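You operate a simulated robot arm through the tools that you are given. There is no shell and no other tool.

You run a simulated robot arm. Do the job below in one go: nothing can be reset, and whatever is moved stays where it is left.

JOB
Clear the single machine's mushroom stop, then set up and trace the diamonds design, threads 1 and 2.
Fine: pull the mushroom stop out and press reset; key the threads in that order; don't start.

Only the result counts: the job must be done as asked and must still hold three seconds after the hand-in. Knocking over, shifting, dropping, spilling or breaking anything else fails it.

ROBOT AND FRAMES
A 6-joint arm with a four-finger gripper, fixed in place. Base frame: the origin is on the floor under the middle of its stand, x ahead of it, y to its left, z up. Readings come in m, rad, newtons and seconds.
It reaches about 1.012 m from its shoulder. Its first joint turns from -2.897 to 2.897 rad. Payload 3.43 kg.
The TCP is the grasp point between the finger pads, 0.03 m short of the fingertips. In the tool frame z runs along the fingers and y along their closing line. The gripper opens to 0.12 m; its body begins 0.085 m behind the TCP.
Orientation is told as [roll, pitch, yaw] about the base's x, y, z axes, in that order, counted from this pose: with the fingers straight down and closing along the base's y, the tool's x points along the base's -x, its y along +y and its z along -z.

CONTROLS
- The arm moves only by the tool play_rows. Its argument "deltas" is a list of rows, each an object of numbers (a shift or turn left out is 0, a gripper value left out holds the last): "dx", "dy", "dz": the shift along the base's x, y, z in m; "wx", "wy", "wz": the turn, a rotation vector about the base's x, y, z in rad; "jaw": the closure, from 0 (fully open) to 1 (shut). In form: [{"dx": .., "dy": .., "dz": .., "wx": .., "wy": .., "wz": .., "jaw": ..}, ...]. A call has 1 to 20 rows; each row shifts and turns the commanded pose from where the row before left it. Rows are played at 5 a second. More than 0.05 m and 0.15 rad between two rows, or a gripper value outside its range, and nothing of the call is played. A pose out of reach is approached as far as the arm can. The call stops where the force on the tool passes 60 N (or 10 N more than at its start, if that is more) or the arm is blocked; 0.2 s more then pass. The fingers move at their own pace (about 0.1362 m/s each) and stop on an object; they squeeze with about 26 N. The grip force told is the motor's: it shows also when the fingers shut on nothing. Time passes only in rows, and 0.2 s behind the last, so rows that do not move let the fingers close. It gives the time, the measured TCP pose, the force on the tool (base axes), the opening and the grip force at its end, in the units of the frame above (readings bear some noise), with the torque about the TCP (base axes, N m) and any sound that the robot's microphone picked up, and new pictures: "show" is both (left out), scene, wrist or none.
- Cameras (640 x 400 px; columns grow to the right, rows downward): "scene" is fixed at [0.4025, 0.5028, 1.7616]; the picture's right is [-0.99, -0.16, 0.00], its down [-0.06, 0.38, -0.92] and it looks along [0.15, -0.91, -0.38] (base axes); focal length 328 px, centre (320, 200). "wrist" rides on the gripper at [0.072, -0.017, -0.12] in the tool frame; the picture's right is [0.23, 0.97, 0.00], its down [-0.81, 0.19, -0.55] and it looks along [-0.54, 0.13, 0.83] (tool axes); focal length 275 px, centre (320, 200). There is no depth. A picture from a camera that has moved, and an enlarged one, comes with that camera's place and axes in the base frame and with its lens. The place of the scene camera against the robot may be out by one fixed shift of up to 0.012 m in any direction.
- enlarge(camera, box): a new picture of the part [left, top, right, bottom] of that camera's present view, enlarged. No time passes.
- finish_job(): hands the job in; it is judged then, once.

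Places have to be worked out from the pictures, the camera data and where the tool is seen. Open the gripper and draw the arm clear of the work before you hand the job in, unless the task says otherwise.

The tools are called after "Request:" by a JSON object that holds its "name" and its "arguments". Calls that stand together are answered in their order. play_rows: Moves the arm, as the interface text tells. Its arguments: {"type":"object","properties":{"deltas":{"type":"array","items":{"type":"object","properties":{"dx":{"type":"number"},"dy":{"type":"number"},"dz":{"type":"number"},"wx":{"type":"number"},"wy":{"type":"number"},"wz":{"type":"number"},"jaw":{"type":"number"}}}},"show":{"type":"string","enum":["both","scene","wrist","none"]}},"required":["deltas"]} The other tools are called the same way: enlarge (camera, box) takes an enlarged picture of a part of a camera's view; finish_job () hands the job in.

At the start:

```text
clock: 0.0
ee_pos: [0.5226, -0.1471, 1.429]
tcp_rot: [0.002, 0.001, 0.001]
wrist_force: [0.4, 0.6, 0.4]
torque: [-0.03, -0.01, -0.01]
width: 0.1197
grip_force: 0.0
```

scene: 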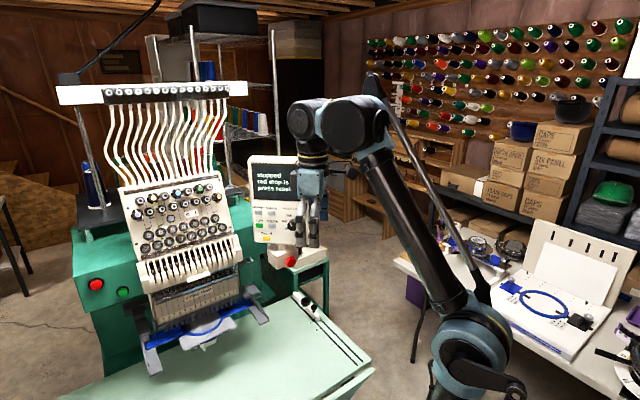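
wrist: 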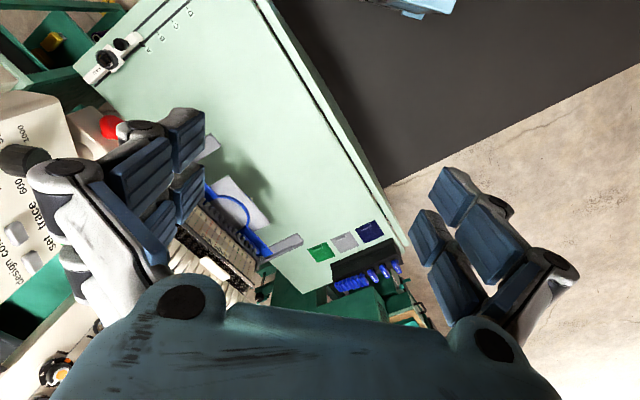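

I start by looking closely at the machine's panel and the mushroom stop in both cameras.

Request:
{"name": "enlarge", "arguments": {"camera": "scene", "box": [220, 140, 350, 280]}}

Request:
{"name": "enlarge", "arguments": {"camera": "wrist", "box": [0, 60, 200, 300]}}

Request:
{"name": "enlarge", "arguments": {"camera": "scene", "box": [60, 60, 340, 400]}}

```text
2.86 times, centred on (285, 210) of scene
camera zoom: at [0.4025, 0.5028, 1.7616], right [-0.99, -0.16, 0.0], down [-0.06, 0.38, -0.92], along [0.15, -0.91, -0.38], focal length 937 px, centre (420, 171)
```

zoom: 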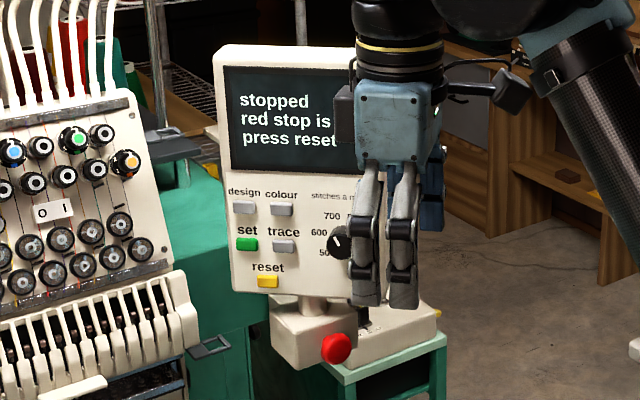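

```text
1.67 times, centred on (100, 180) of wrist
camera zoom: at [0.4514, -0.1645, 1.5503], right [-0.23, 0.97, 0.0], down [0.81, 0.19, 0.55], along [0.54, 0.13, -0.83], focal length 459 px, centre (687, 233)
```

zoom: 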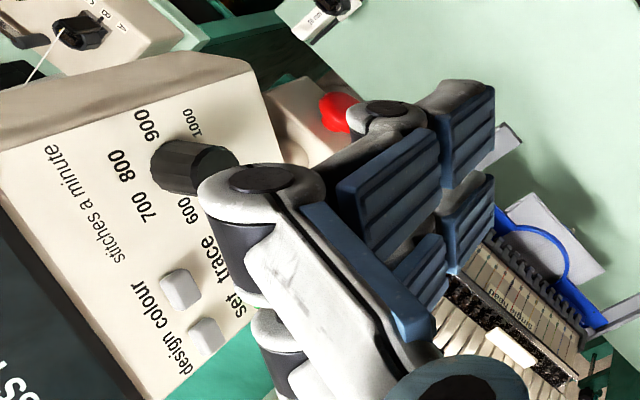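

```text
1.18 times, centred on (200, 230) of scene
camera zoom: at [0.4025, 0.5028, 1.7616], right [-0.99, -0.16, 0.0], down [-0.06, 0.38, -0.92], along [0.15, -0.91, -0.38], focal length 386 px, centre (461, 165)
```

zoom: 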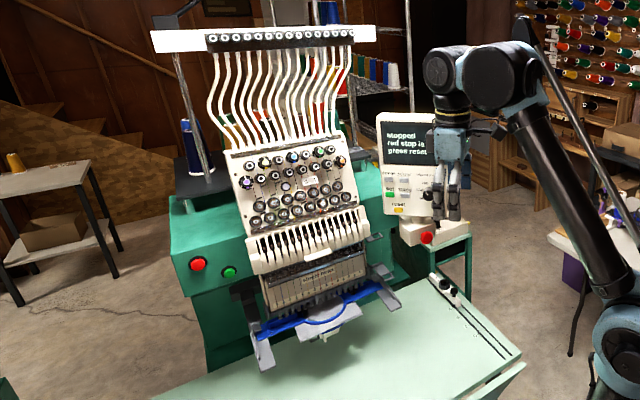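

The panel faces +y, at about y = -0.44 (colour button near (0.72, -0.44, 1.32)). The mushroom is near (0.66, -0.44, 1.13). I'll turn the gripper to point along -y, kept well back, so the wrist camera looks at the panel.

Request:
{"name": "play_rows", "arguments": {"deltas": [{"dx": 0.0, "dy": 0.012, "dz": -0.01, "wx": -0.1428}, {"dx": 0.0, "dy": 0.012, "dz": -0.01, "wx": -0.1428}, {"dx": 0.0, "dy": 0.012, "dz": -0.01, "wx": -0.1428}, {"dx": 0.0, "dy": 0.012, "dz": -0.01, "wx": -0.1428}, {"dx": 0.0, "dy": 0.012, "dz": -0.01, "wx": -0.1428}, {"dx": 0.0, "dy": 0.012, "dz": -0.01, "wx": -0.1428}, {"dx": 0.0, "dy": 0.012, "dz": -0.01, "wx": -0.1428}, {"dx": 0.0, "dy": 0.012, "dz": -0.01, "wx": -0.1428}, {"dx": 0.0, "dy": 0.012, "dz": -0.01, "wx": -0.1428}, {"dx": 0.0, "dy": 0.012, "dz": -0.01, "wx": -0.1428}, {"dx": 0.0, "dy": 0.012, "dz": -0.01, "wx": -0.1428}, {}]}}

```text
clock: 2.6
ee_pos: [0.5596, -0.0952, 1.3209]
tcp_rot: [-1.573, 0.002, 0.009]
wrist_force: [0.0, -0.1, 1.1]
torque: [0.02, 0.01, -0.01]
width: 0.1201
grip_force: 0.0
out of reach, approached as far as the arm can: row 8, 9, 10, 11
camera wrist: at [0.4867, 0.0251, 1.34], right [-0.23, -0.01, -0.97], down [0.81, 0.56, -0.19], along [0.55, -0.83, -0.12], focal length 275 px, centre (320, 200)
```

scene: 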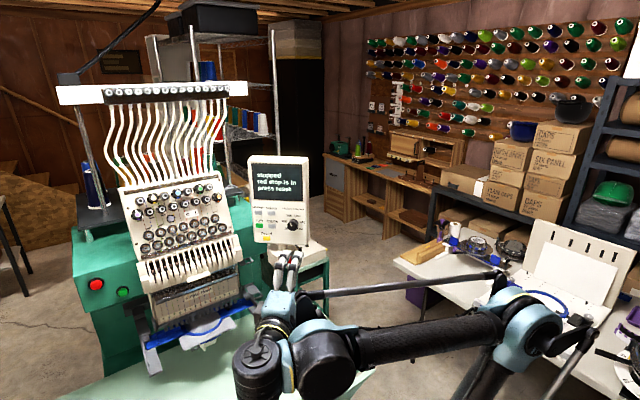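
wrist: 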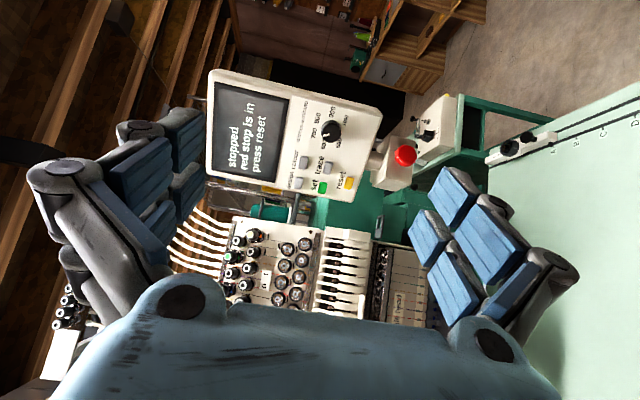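

The panel is now clearly visible in the wrist view. I'll enlarge the panel, the mushroom and the box behind it to read them.

Request:
{"name": "enlarge", "arguments": {"camera": "wrist", "box": [200, 60, 400, 210]}}

Request:
{"name": "enlarge", "arguments": {"camera": "wrist", "box": [350, 80, 550, 210]}}

Request:
{"name": "enlarge", "arguments": {"camera": "scene", "box": [230, 150, 340, 270]}}

Request:
{"name": "enlarge", "arguments": {"camera": "wrist", "box": [160, 200, 460, 330]}}

```text
2.67 times, centred on (300, 135) of wrist
camera zoom: at [0.4867, 0.0251, 1.34], right [-0.23, -0.01, -0.97], down [0.81, 0.56, -0.19], along [0.55, -0.83, -0.12], focal length 734 px, centre (373, 373)
```

zoom: 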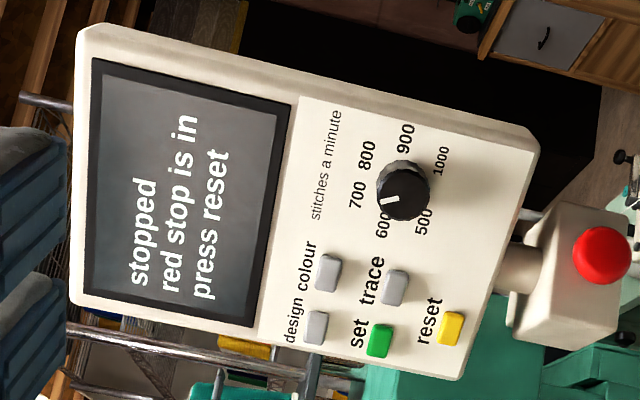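

```text
3.08 times, centred on (450, 145) of wrist
camera zoom: at [0.4867, 0.0251, 1.34], right [-0.23, -0.01, -0.97], down [0.81, 0.56, -0.19], along [0.55, -0.83, -0.12], focal length 847 px, centre (-80, 369)
```

zoom: 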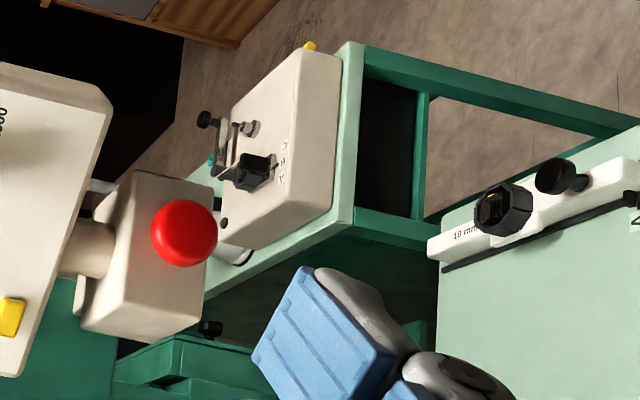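

```text
3.33 times, centred on (285, 210) of scene
camera zoom: at [0.4025, 0.5028, 1.7616], right [-0.99, -0.16, 0.0], down [-0.06, 0.38, -0.92], along [0.15, -0.91, -0.38], focal length 1093 px, centre (437, 167)
```

zoom: 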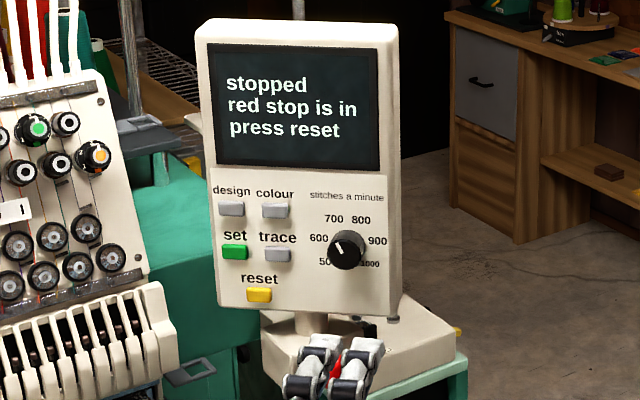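

```text
2.13 times, centred on (310, 265) of wrist
camera zoom: at [0.4867, 0.0251, 1.34], right [-0.23, -0.01, -0.97], down [0.81, 0.56, -0.19], along [0.55, -0.83, -0.12], focal length 587 px, centre (341, 61)
```

zoom: 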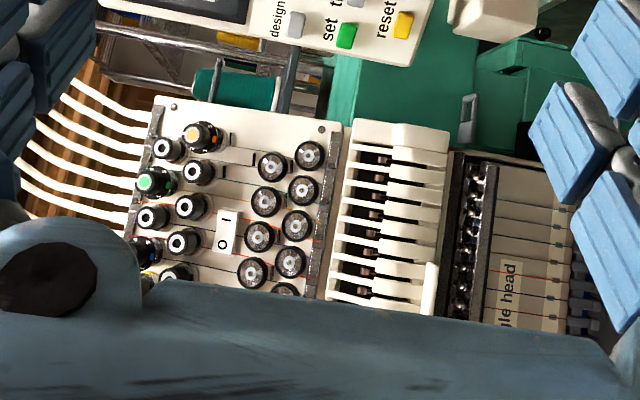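

The screen reads "stopped / red stop is in / press reset". The buttons are design, colour, set (green), trace and reset (yellow), each with its label above it. I'll roll the gripper so it closes horizontally with the camera on top, and come in front of the mushroom while staying well clear of it.

Request:
{"name": "play_rows", "arguments": {"deltas": [{"dx": 0.008, "dy": -0.01, "dz": -0.01, "wy": 0.1428}, {"dx": 0.008, "dy": -0.01, "dz": -0.01, "wy": 0.1428}, {"dx": 0.008, "dy": -0.01, "dz": -0.01, "wy": 0.1428}, {"dx": 0.008, "dy": -0.01, "dz": -0.01, "wy": 0.1428}, {"dx": 0.008, "dy": -0.01, "dz": -0.01, "wy": 0.1428}, {"dx": 0.008, "dy": -0.01, "dz": -0.01, "wy": 0.1428}, {"dx": 0.008, "dy": -0.01, "dz": -0.01, "wy": 0.1428}, {"dx": 0.008, "dy": -0.01, "dz": -0.01, "wy": 0.1428}, {"dx": 0.008, "dy": -0.01, "dz": -0.01, "wy": 0.1428}, {"dx": 0.008, "dy": -0.01, "dz": -0.01, "wy": 0.1428}, {"dx": 0.008, "dy": -0.01, "dz": -0.01, "wy": 0.1428}, {}]}}

```text
clock: 5.2
ee_pos: [0.6493, -0.2046, 1.2119]
tcp_rot: [0.294, 1.563, 1.867]
wrist_force: [-0.1, -0.5, 0.0]
torque: [0.02, -0.01, 0.0]
width: 0.1201
grip_force: 0.1
camera wrist: at [0.6652, -0.0846, 1.2845], right [-0.97, 0.0, 0.23], down [-0.2, 0.56, -0.81], along [-0.13, -0.83, -0.54], focal length 275 px, centre (320, 200)
```

scene: 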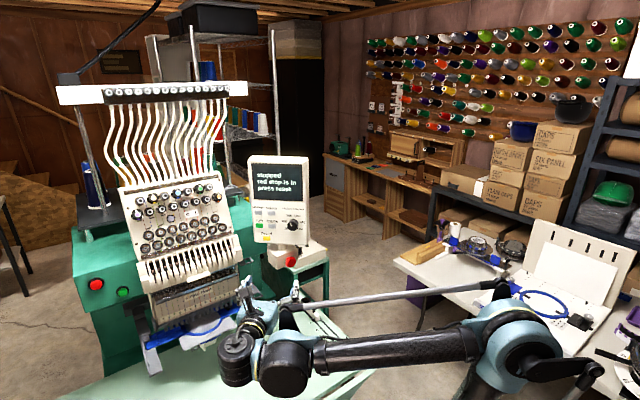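
wrist: 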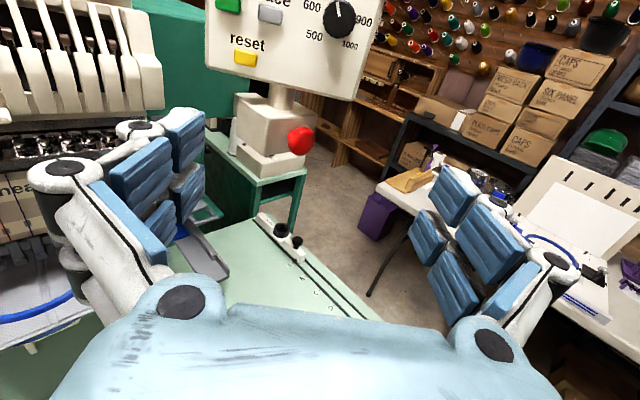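

The rays from the different views put the mushroom at about (0.659, -0.436, 1.144). I'll enlarge it and its box before approaching.

Request:
{"name": "enlarge", "arguments": {"camera": "wrist", "box": [200, 60, 360, 200]}}

Request:
{"name": "enlarge", "arguments": {"camera": "scene", "box": [250, 220, 330, 280]}}

```text
2.86 times, centred on (280, 130) of wrist
camera zoom: at [0.6652, -0.0846, 1.2845], right [-0.97, 0.0, 0.23], down [-0.2, 0.56, -0.81], along [-0.13, -0.83, -0.54], focal length 786 px, centre (434, 400)
```

zoom: 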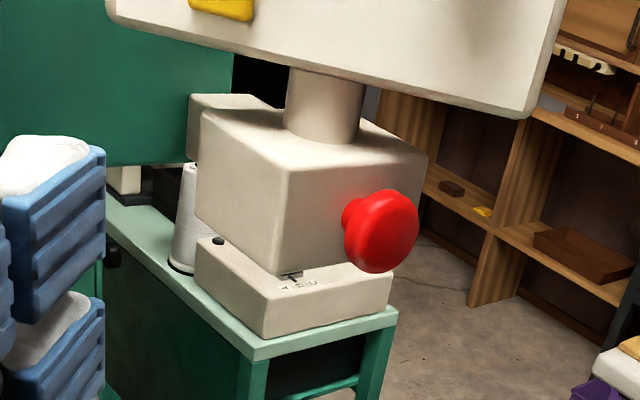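

```text
6.67 times, centred on (290, 250) of scene
camera zoom: at [0.4025, 0.5028, 1.7616], right [-0.99, -0.16, 0.0], down [-0.06, 0.38, -0.92], along [0.15, -0.91, -0.38], focal length 2187 px, centre (520, -133)
```

zoom: 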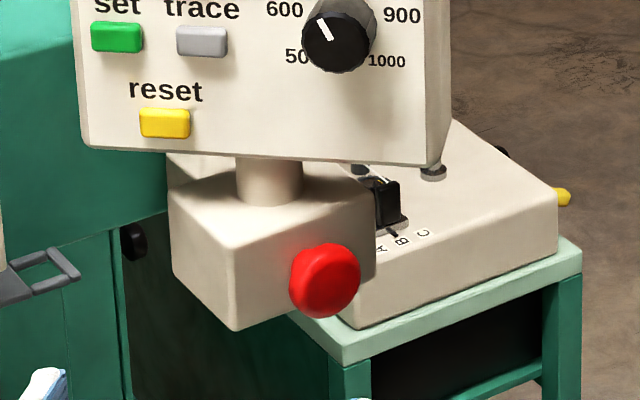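

The stop is on the box face turned about 45° toward the arm, so its axis runs along about (-0.71, 0.71, 0). I'll yaw the tool +0.785 rad to point along (0.71, -0.71, 0) and stand off about 15 cm out on that axis.

Request:
{"name": "play_rows", "arguments": {"deltas": [{"dx": -0.016, "dy": -0.021, "dz": -0.011, "wz": 0.131}, {"dx": -0.016, "dy": -0.021, "dz": -0.011, "wz": 0.131}, {"dx": -0.016, "dy": -0.021, "dz": -0.011, "wz": 0.131}, {"dx": -0.016, "dy": -0.021, "dz": -0.011, "wz": 0.131}, {"dx": -0.016, "dy": -0.021, "dz": -0.011, "wz": 0.131}, {"dx": -0.016, "dy": -0.021, "dz": -0.011, "wz": 0.131}, {}]}}

```text
clock: 6.8
ee_pos: [0.5508, -0.331, 1.1478]
tcp_rot: [-0.08, 1.563, 2.279]
wrist_force: [0.3, -0.8, -1.3]
torque: [0.02, -0.02, 0.03]
width: 0.1198
grip_force: 0.0
camera wrist: at [0.4781, -0.2336, 1.2195], right [-0.68, -0.69, 0.23], down [-0.53, 0.26, -0.81], along [0.5, -0.67, -0.55], focal length 275 px, centre (320, 200)
```

scene: 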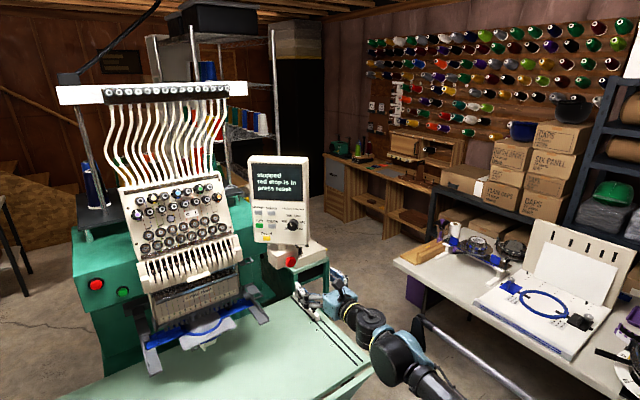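
wrist: 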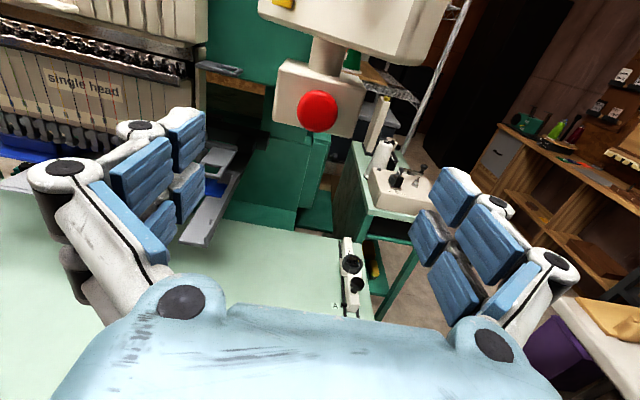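

Now the stop is seen face-on. I'll enlarge to fix its centre.

Request:
{"name": "enlarge", "arguments": {"camera": "wrist", "box": [250, 40, 390, 150]}}

Request:
{"name": "enlarge", "arguments": {"camera": "scene", "box": [250, 230, 370, 330]}}

```text
3.64 times, centred on (320, 95) of wrist
camera zoom: at [0.4781, -0.2336, 1.2195], right [-0.68, -0.69, 0.23], down [-0.53, 0.26, -0.81], along [0.5, -0.67, -0.55], focal length 1001 px, centre (320, 582)
```

zoom: 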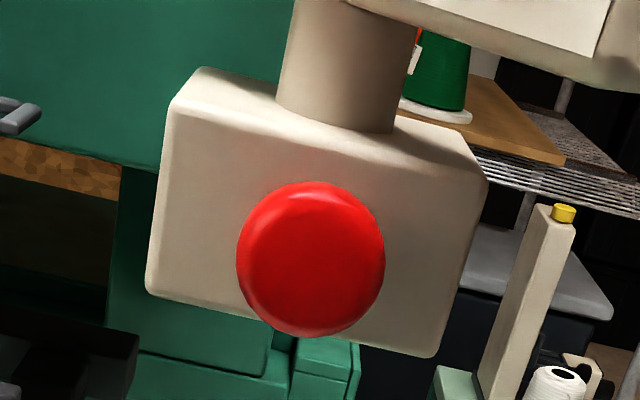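

```text
4.00 times, centred on (310, 280) of scene
camera zoom: at [0.4025, 0.5028, 1.7616], right [-0.99, -0.16, 0.0], down [-0.06, 0.38, -0.92], along [0.15, -0.91, -0.38], focal length 1312 px, centre (360, -120)
```

zoom: 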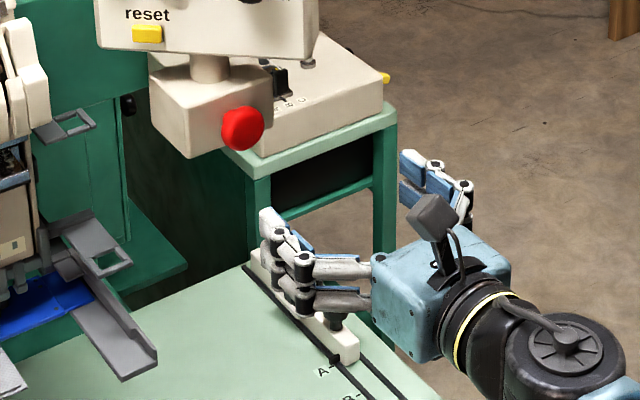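

The cap centre comes out at about (0.659, -0.4335, 1.143), roughly 4 cm across and about 1.5 cm proud of the box face. I'll move in with the jaws open so the TCP is 5 cm out from the cap on its axis.

Request:
{"name": "play_rows", "arguments": {"deltas": [{"dx": 0.0182, "dy": -0.0168, "dz": -0.0015}, {"dx": 0.0182, "dy": -0.0168, "dz": -0.0015}, {"dx": 0.0182, "dy": -0.0167, "dz": -0.001}, {"dx": 0.0182, "dy": -0.0167, "dz": -0.001}, {}]}}

Request:
{"name": "enlarge", "arguments": {"camera": "wrist", "box": [200, 20, 460, 200]}}

Request:
{"name": "enlarge", "arguments": {"camera": "scene", "box": [250, 220, 350, 300]}}

```text
clock: 8.0
ee_pos: [0.6254, -0.3978, 1.1405]
tcp_rot: [-0.024, 1.56, 2.337]
wrist_force: [0.2, 0.4, 0.4]
torque: [-0.01, -0.03, -0.01]
width: 0.12
grip_force: 0.0
camera wrist: at [0.5527, -0.3012, 1.2126], right [-0.68, -0.69, 0.23], down [-0.53, 0.26, -0.81], along [0.5, -0.67, -0.55], focal length 275 px, centre (320, 200)
```

scene: 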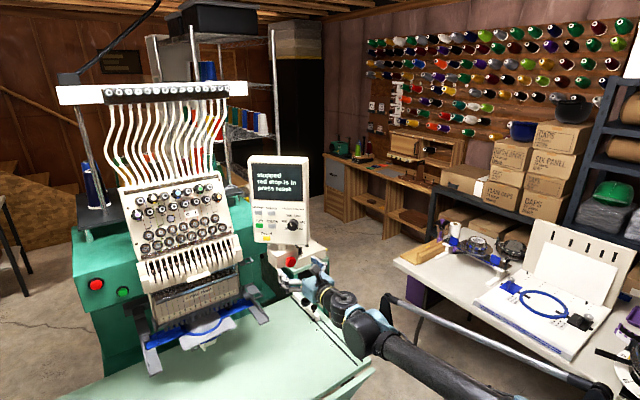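
wrist: 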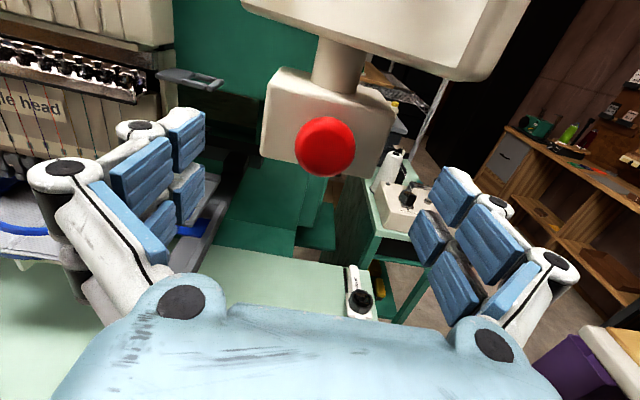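

```text
2.22 times, centred on (330, 110) of wrist
camera zoom: at [0.5527, -0.3012, 1.2126], right [-0.68, -0.69, 0.23], down [-0.53, 0.26, -0.81], along [0.5, -0.67, -0.55], focal length 612 px, centre (298, 400)
```

zoom: 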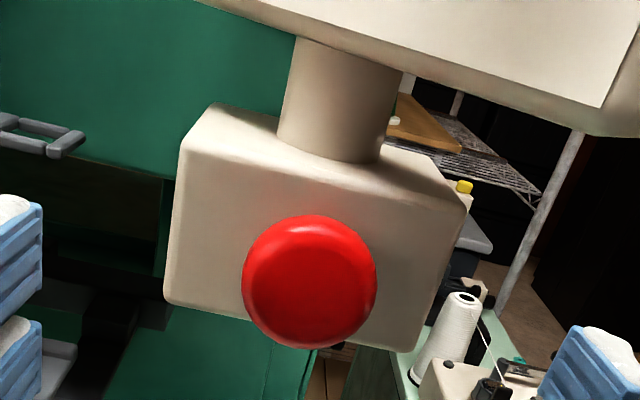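

```text
5.00 times, centred on (300, 260) of scene
camera zoom: at [0.4025, 0.5028, 1.7616], right [-0.99, -0.16, 0.0], down [-0.06, 0.38, -0.92], along [0.15, -0.91, -0.38], focal length 1640 px, centre (420, -100)
```

zoom: 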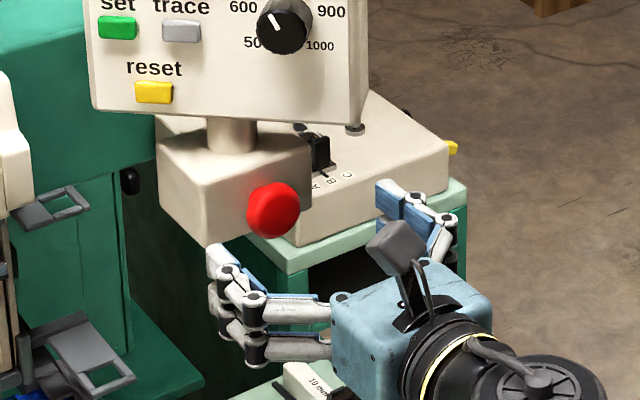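

The new view agrees: cap at about (0.658, -0.432, 1.144), with the TCP about 4.7 cm out on axis and the fingertips just short of the cap. I'll advance 2.6 cm so the tips end just behind the cap rim without touching the box face.

Request:
{"name": "play_rows", "arguments": {"deltas": [{"dx": 0.0062, "dy": -0.0058, "dz": 0.001}, {"dx": 0.0062, "dy": -0.0058, "dz": 0.001}, {"dx": 0.006, "dy": -0.0058, "dz": 0.001}, {}]}}

Request:
{"name": "enlarge", "arguments": {"camera": "wrist", "box": [180, 60, 480, 240]}}

Request:
{"name": "enlarge", "arguments": {"camera": "scene", "box": [260, 230, 340, 290]}}

```text
clock: 9.0
ee_pos: [0.646, -0.4143, 1.1455]
tcp_rot: [-0.024, 1.561, 2.336]
wrist_force: [0.8, -1.0, 0.9]
torque: [0.01, -0.01, -0.02]
width: 0.12
grip_force: 0.0
camera wrist: at [0.5722, -0.3173, 1.2177], right [-0.68, -0.69, 0.23], down [-0.53, 0.26, -0.8], along [0.5, -0.67, -0.55], focal length 275 px, centre (320, 200)
```

scene: 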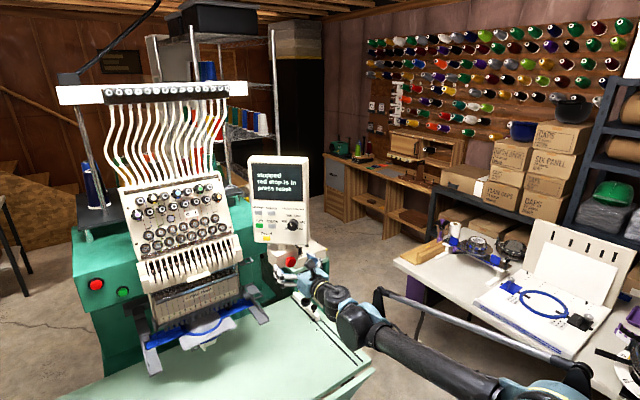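
wrist: 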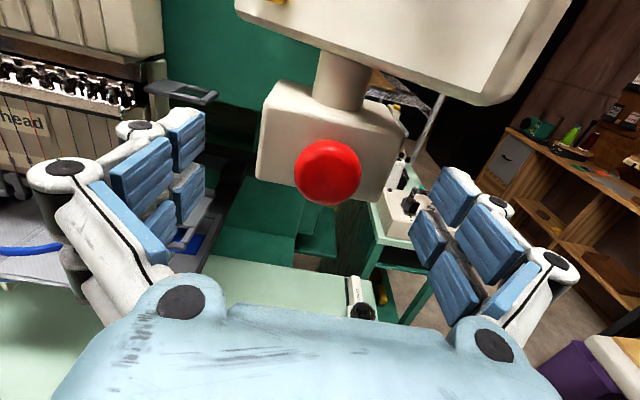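

```text
2.13 times, centred on (330, 150) of wrist
camera zoom: at [0.5722, -0.3173, 1.2177], right [-0.68, -0.69, 0.23], down [-0.53, 0.26, -0.8], along [0.5, -0.67, -0.55], focal length 587 px, centre (299, 307)
```

zoom: 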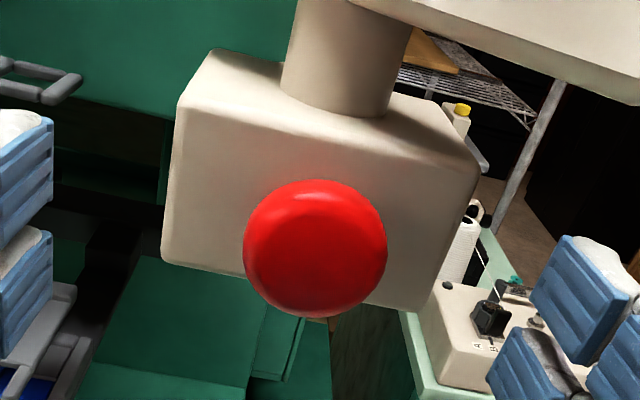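

```text
6.67 times, centred on (300, 260) of scene
camera zoom: at [0.4025, 0.5028, 1.7616], right [-0.99, -0.16, 0.0], down [-0.06, 0.38, -0.92], along [0.15, -0.91, -0.38], focal length 2187 px, centre (453, -200)
```

zoom: 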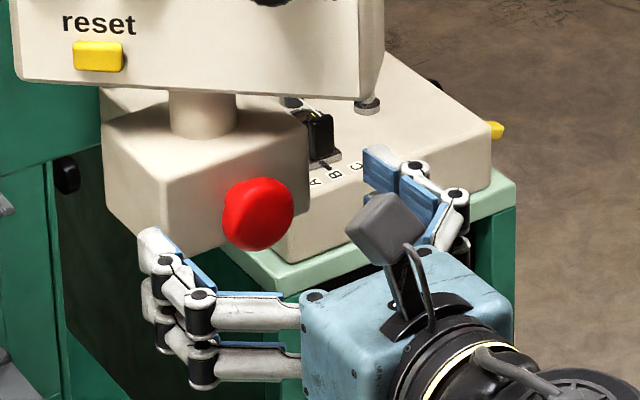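

The cap sits about 2 cm ahead of the TCP and 5 mm off to the tool's +y. I'll centre sideways, then close part-way to check.

Request:
{"name": "play_rows", "arguments": {"deltas": [{"dx": -0.0034, "dy": -0.0034}, {"jaw": 0.5}, {"jaw": 0.5}, {"jaw": 0.5}]}}

Request:
{"name": "enlarge", "arguments": {"camera": "wrist", "box": [180, 60, 480, 240]}}

Request:
{"name": "enlarge", "arguments": {"camera": "scene", "box": [260, 230, 340, 290]}}

```text
clock: 10.0
ee_pos: [0.6409, -0.417, 1.1442]
tcp_rot: [-0.038, 1.559, 2.321]
wrist_force: [-0.4, -0.6, -0.3]
torque: [-0.04, -0.01, -0.01]
width: 0.0598
grip_force: 0.1
camera wrist: at [0.5682, -0.3204, 1.2175], right [-0.68, -0.69, 0.23], down [-0.53, 0.26, -0.81], along [0.5, -0.67, -0.55], focal length 275 px, centre (320, 200)
```

scene: 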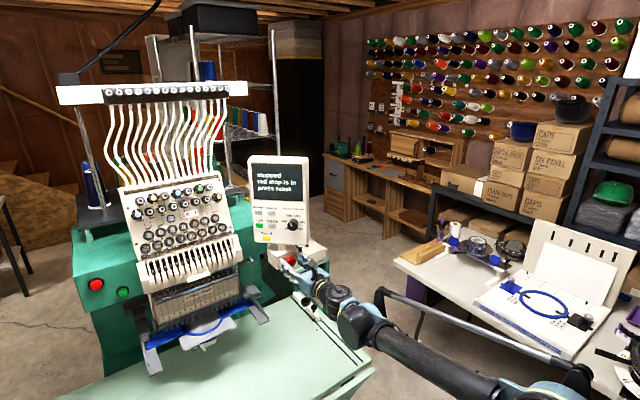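
wrist: 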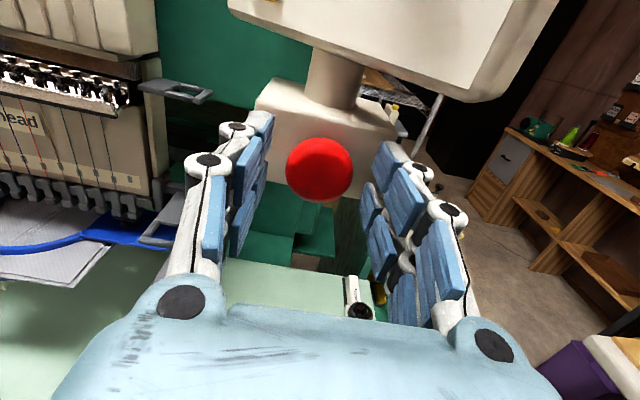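

```text
2.13 times, centred on (330, 150) of wrist
camera zoom: at [0.5682, -0.3204, 1.2175], right [-0.68, -0.69, 0.23], down [-0.53, 0.26, -0.81], along [0.5, -0.67, -0.55], focal length 587 px, centre (299, 307)
```

zoom: 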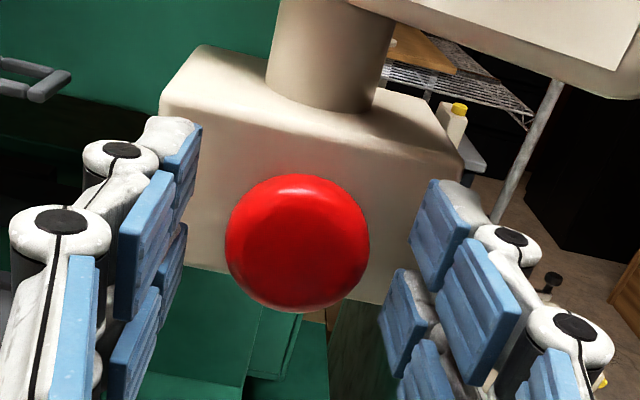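

```text
6.67 times, centred on (300, 260) of scene
camera zoom: at [0.4025, 0.5028, 1.7616], right [-0.99, -0.16, 0.0], down [-0.06, 0.38, -0.92], along [0.15, -0.91, -0.38], focal length 2187 px, centre (453, -200)
```

zoom: 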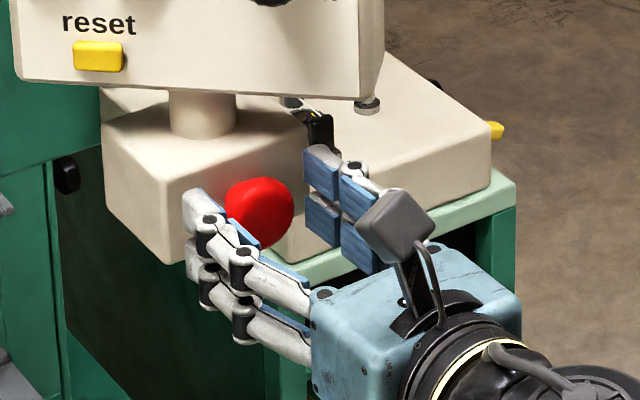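

The cap lies centred between the pads. Now I close fully to grip it.

Request:
{"name": "play_rows", "arguments": {"deltas": [{"jaw": 0.7}, {"jaw": 1.0}, {"jaw": 1.0}, {"jaw": 1.0}]}}

Request:
{"name": "enlarge", "arguments": {"camera": "wrist", "box": [180, 60, 480, 240]}}

Request:
{"name": "enlarge", "arguments": {"camera": "scene", "box": [260, 230, 340, 290]}}

```text
clock: 11.0
ee_pos: [0.6406, -0.4184, 1.1446]
tcp_rot: [-0.043, 1.561, 2.315]
wrist_force: [-1.7, -1.6, -0.2]
torque: [-0.05, 0.01, -0.08]
width: 0.0376
grip_force: 45.2
camera wrist: at [0.5681, -0.3205, 1.2175], right [-0.68, -0.69, 0.23], down [-0.53, 0.26, -0.81], along [0.5, -0.67, -0.55], focal length 275 px, centre (320, 200)
```

scene: 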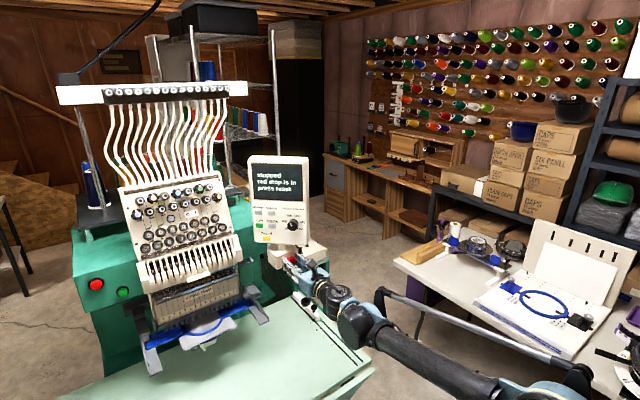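
wrist: 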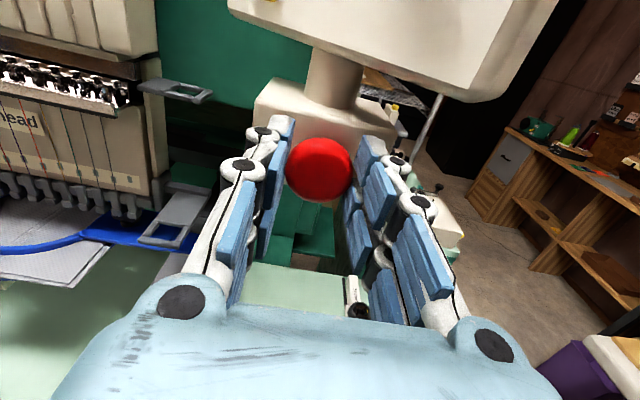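

```text
2.13 times, centred on (330, 150) of wrist
camera zoom: at [0.5681, -0.3205, 1.2175], right [-0.68, -0.69, 0.23], down [-0.53, 0.26, -0.81], along [0.5, -0.67, -0.55], focal length 587 px, centre (299, 307)
```

zoom: 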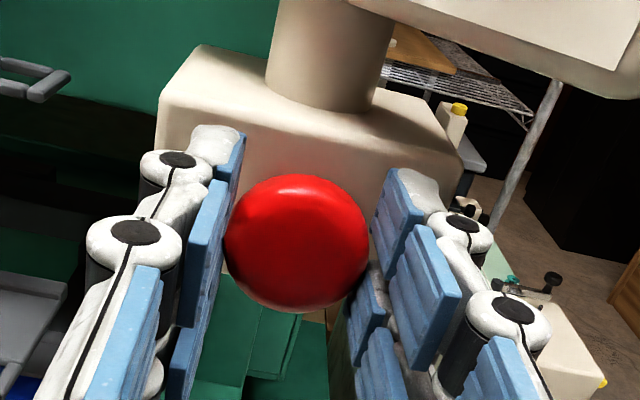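

```text
6.67 times, centred on (300, 260) of scene
camera zoom: at [0.4025, 0.5028, 1.7616], right [-0.99, -0.16, 0.0], down [-0.06, 0.38, -0.92], along [0.15, -0.91, -0.38], focal length 2187 px, centre (453, -200)
```

zoom: 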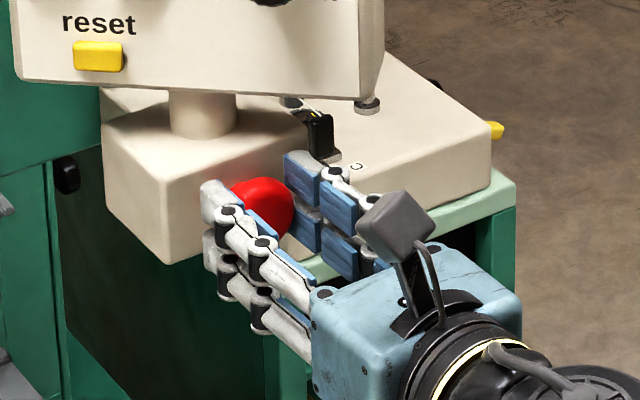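

The cap is held (width 0.0376, grip force up). I'll pull straight out along the axis in small steps.

Request:
{"name": "play_rows", "arguments": {"deltas": [{"dx": -0.0021, "dy": 0.0021}, {"dx": -0.0021, "dy": 0.0021}, {"dx": -0.0021, "dy": 0.0021}, {"dx": -0.0021, "dy": 0.0021}]}}

Request:
{"name": "enlarge", "arguments": {"camera": "wrist", "box": [180, 60, 480, 240]}}

Request:
{"name": "enlarge", "arguments": {"camera": "scene", "box": [240, 150, 340, 290]}}

```text
clock: 12.1
ee_pos: [0.633, -0.4092, 1.1441]
tcp_rot: [-0.079, 1.558, 2.277]
wrist_force: [72.3, -70.2, -83.7]
torque: [1.16, 1.2, -0.06]
width: 0.0382
grip_force: 45.7
stopped in row 4: the force on the tool passed its limit at 64 N (the readings are from after the stop); the commanded pose is now the measured one
camera wrist: at [0.5605, -0.313, 1.2186], right [-0.68, -0.69, 0.23], down [-0.53, 0.26, -0.8], along [0.5, -0.67, -0.55], focal length 275 px, centre (320, 200)
```

scene: 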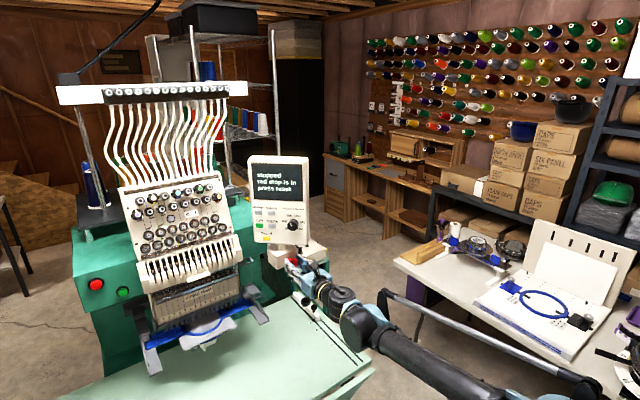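
wrist: 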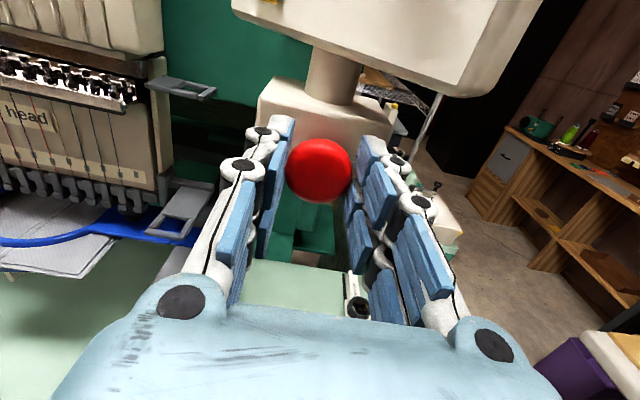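

```text
2.13 times, centred on (330, 150) of wrist
camera zoom: at [0.5605, -0.313, 1.2186], right [-0.68, -0.69, 0.23], down [-0.53, 0.26, -0.8], along [0.5, -0.67, -0.55], focal length 587 px, centre (299, 307)
```

zoom: 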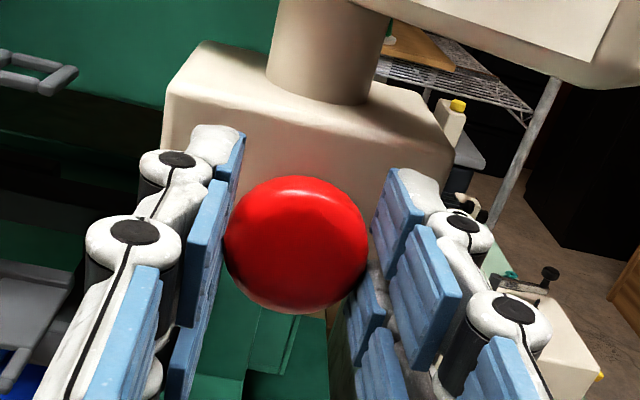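

```text
2.86 times, centred on (290, 220) of scene
camera zoom: at [0.4025, 0.5028, 1.7616], right [-0.99, -0.16, 0.0], down [-0.06, 0.38, -0.92], along [0.15, -0.91, -0.38], focal length 937 px, centre (406, 143)
```

zoom: 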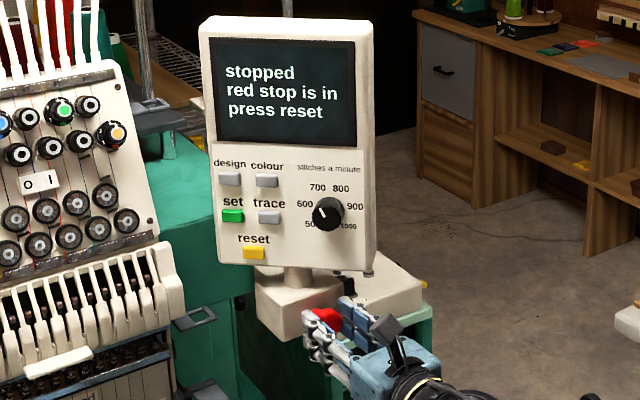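

The cap came out about 12 mm and then hit something solid: the load rose sharply, with a downward part. I'll hold still for a row to read the settled force before letting go.

Request:
{"name": "play_rows", "arguments": {"deltas": [{}], "show": "none"}}

```text
clock: 12.4
ee_pos: [0.6266, -0.4044, 1.151]
tcp_rot: [-0.344, 1.563, 2.015]
wrist_force: [-0.3, 4.7, -2.3]
torque: [-0.15, -0.18, -0.3]
width: 0.0335
grip_force: 40.6
```

The force is gone and the width changed, so the fingers have probably slipped along the cap. I'll look.

Request:
{"name": "enlarge", "arguments": {"camera": "wrist", "box": [180, 60, 480, 240]}}

Request:
{"name": "enlarge", "arguments": {"camera": "scene", "box": [240, 150, 340, 290]}}

Request:
{"name": "enlarge", "arguments": {"camera": "scene", "box": [260, 230, 340, 290]}}

```text
2.13 times, centred on (330, 150) of wrist
camera zoom: at [0.5538, -0.3073, 1.2237], right [-0.68, -0.69, 0.23], down [-0.53, 0.26, -0.81], along [0.5, -0.67, -0.54], focal length 587 px, centre (299, 307)
```

zoom: 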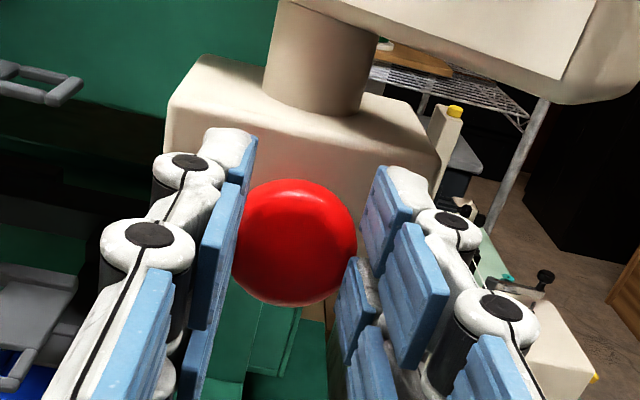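

```text
2.86 times, centred on (290, 220) of scene
camera zoom: at [0.4025, 0.5028, 1.7616], right [-0.99, -0.16, 0.0], down [-0.06, 0.38, -0.92], along [0.15, -0.91, -0.38], focal length 937 px, centre (406, 143)
```

zoom: 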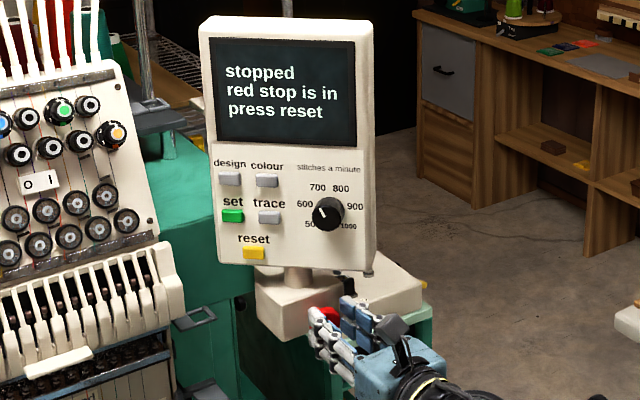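

```text
6.67 times, centred on (300, 260) of scene
camera zoom: at [0.4025, 0.5028, 1.7616], right [-0.99, -0.16, 0.0], down [-0.06, 0.38, -0.92], along [0.15, -0.91, -0.38], focal length 2187 px, centre (453, -200)
```

zoom: 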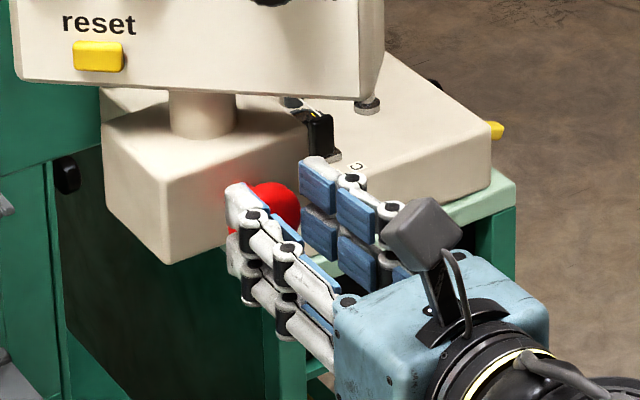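

The cap appears to have moved out some 6 mm and the pads then slid off. I'll open and back away along the axis to see its true state.

Request:
{"name": "play_rows", "arguments": {"deltas": [{"jaw": 0.3}, {"jaw": 0.0}, {"dx": -0.014, "dy": 0.014}, {"dx": -0.014, "dy": 0.014}, {"dx": -0.014, "dy": 0.014}, {}]}}

Request:
{"name": "enlarge", "arguments": {"camera": "wrist", "box": [220, 20, 420, 160]}}

Request:
{"name": "enlarge", "arguments": {"camera": "scene", "box": [250, 220, 330, 280]}}

```text
clock: 13.8
ee_pos: [0.5851, -0.3649, 1.1509]
tcp_rot: [-0.333, 1.564, 2.026]
wrist_force: [0.6, 0.1, -0.1]
torque: [0.01, -0.02, 0.0]
width: 0.1202
grip_force: 0.2
camera wrist: at [0.5119, -0.2678, 1.2231], right [-0.69, -0.69, 0.23], down [-0.53, 0.26, -0.81], along [0.5, -0.67, -0.54], focal length 275 px, centre (320, 200)
```

scene: 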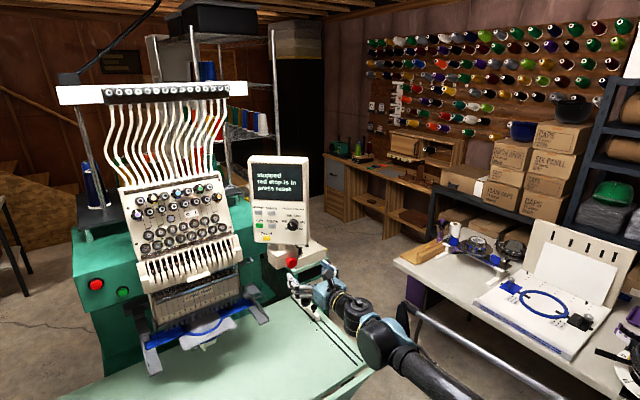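
wrist: 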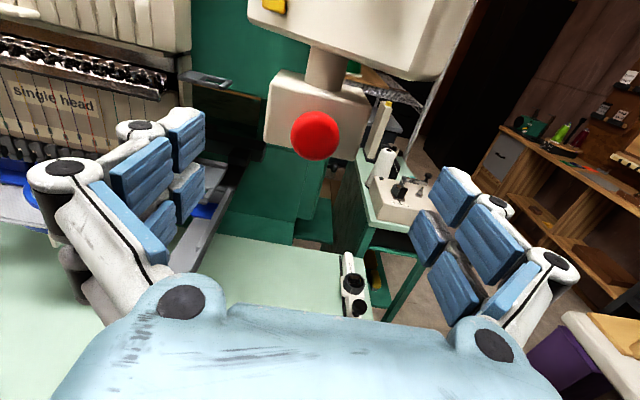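

```text
2.86 times, centred on (320, 90) of wrist
camera zoom: at [0.5119, -0.2678, 1.2231], right [-0.69, -0.69, 0.23], down [-0.53, 0.26, -0.81], along [0.5, -0.67, -0.54], focal length 786 px, centre (320, 514)
```

zoom: 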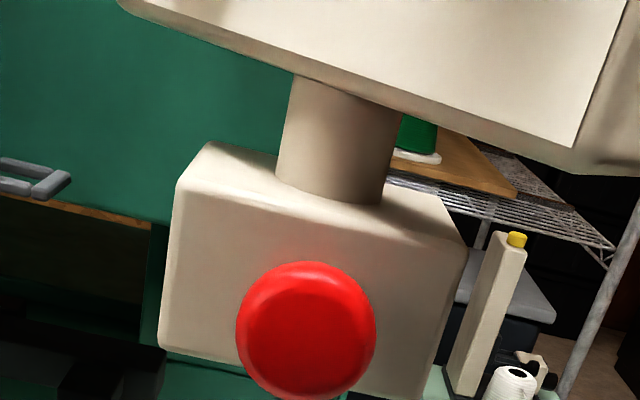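

```text
6.67 times, centred on (290, 250) of scene
camera zoom: at [0.4025, 0.5028, 1.7616], right [-0.99, -0.16, 0.0], down [-0.06, 0.38, -0.92], along [0.15, -0.91, -0.38], focal length 2187 px, centre (520, -133)
```

zoom: 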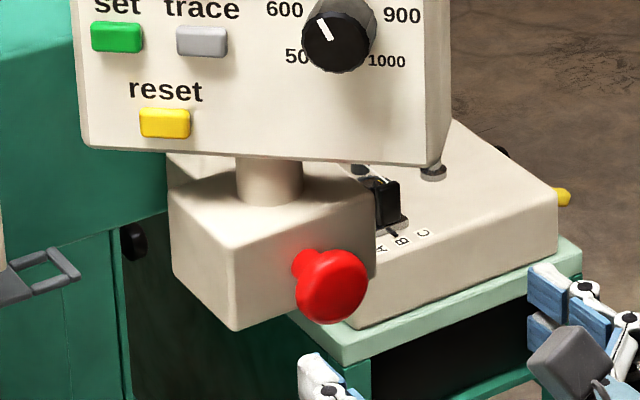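

The stop is now clearly out: more of the stem shows, the cap sits farther from the face, and the box has not shifted. Next is reset, at about (0.741, -0.436, 1.227). I'll back off, shut the jaws to make a poker, roll the tool so the fingers close vertically, and keep some yaw so the body stays clear of the machine head.

Request:
{"name": "play_rows", "arguments": {"deltas": [{"dx": -0.01, "dy": 0.02, "dz": 0.005, "jaw": 1.0}, {"dx": 0.0, "dy": 0.01, "dz": 0.006, "wx": 0.101, "wy": -0.101}, {"dx": 0.0, "dy": 0.01, "dz": 0.006, "wx": 0.101, "wy": -0.101}, {"dx": 0.0, "dy": 0.01, "dz": 0.006, "wx": 0.101, "wy": -0.101}, {"dx": 0.0, "dy": 0.01, "dz": 0.006, "wx": 0.101, "wy": -0.101}, {"dx": 0.0, "dy": 0.01, "dz": 0.006, "wx": 0.101, "wy": -0.101}, {"dx": 0.0, "dy": 0.01, "dz": 0.006, "wx": 0.101, "wy": -0.101}, {"dx": 0.0, "dy": 0.01, "dz": 0.006, "wx": 0.101, "wy": -0.101}, {"dx": 0.003, "dy": 0.01, "dz": 0.006, "wx": 0.101, "wy": -0.101}, {"dx": 0.003, "dy": 0.01, "dz": 0.006, "wx": 0.101, "wy": -0.101}, {"dx": 0.003, "dy": 0.005, "dz": 0.006, "wx": 0.101, "wy": -0.101}, {"dx": 0.003, "dy": 0.005, "dz": 0.006, "wx": 0.101, "wy": -0.101}, {"dx": 0.01, "wz": -0.128}, {"dx": 0.01, "wz": -0.128}, {"dx": 0.01, "wz": -0.128}, {}]}}

```text
clock: 17.2
ee_pos: [0.6178, -0.2462, 1.2224]
tcp_rot: [-1.572, -0.003, 0.402]
wrist_force: [0.2, 0.8, 0.6]
torque: [-0.01, 0.01, 0.03]
width: 0.0
grip_force: 25.4
camera wrist: at [0.5044, -0.1618, 1.2387], right [-0.21, -0.09, -0.97], down [0.53, 0.83, -0.19], along [0.82, -0.56, -0.12], focal length 275 px, centre (320, 200)
```

scene: 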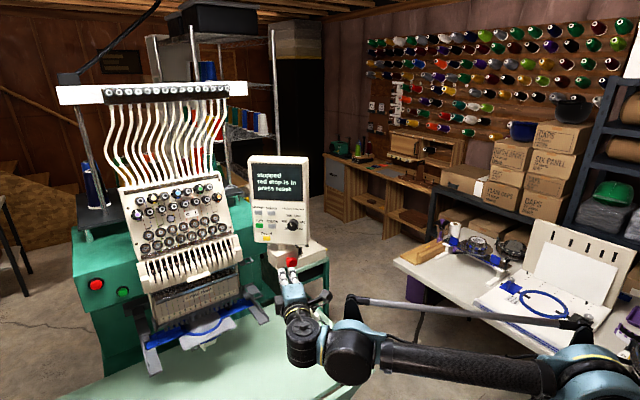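
wrist: 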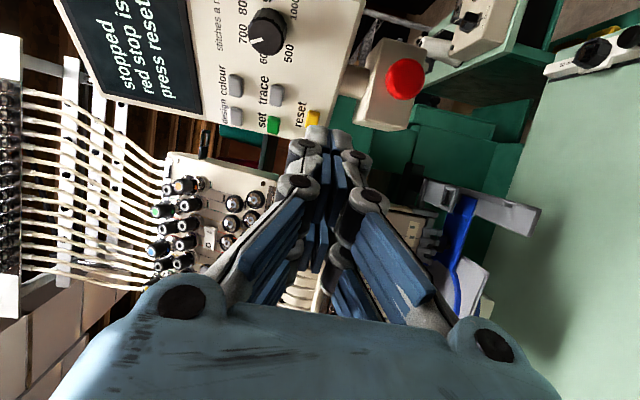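

The closed fingers point at the panel with the tip near picture (320, 140). I'll enlarge to see the tip against the reset button.

Request:
{"name": "enlarge", "arguments": {"camera": "wrist", "box": [200, 40, 420, 200]}}

Request:
{"name": "enlarge", "arguments": {"camera": "scene", "box": [240, 150, 360, 290]}}

```text
2.50 times, centred on (310, 120) of wrist
camera zoom: at [0.5044, -0.1618, 1.2387], right [-0.21, -0.09, -0.97], down [0.53, 0.83, -0.19], along [0.82, -0.56, -0.12], focal length 688 px, centre (345, 400)
```

zoom: 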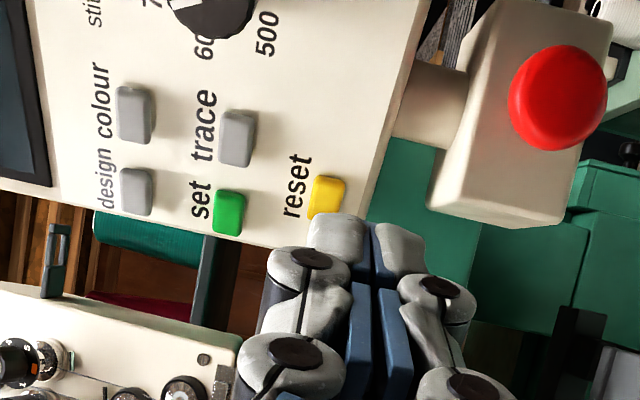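

```text
2.86 times, centred on (300, 220) of scene
camera zoom: at [0.4025, 0.5028, 1.7616], right [-0.99, -0.16, 0.0], down [-0.06, 0.38, -0.92], along [0.15, -0.91, -0.38], focal length 937 px, centre (377, 143)
```

zoom: 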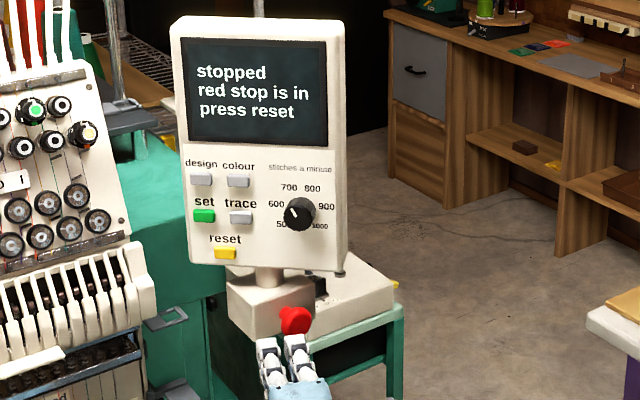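

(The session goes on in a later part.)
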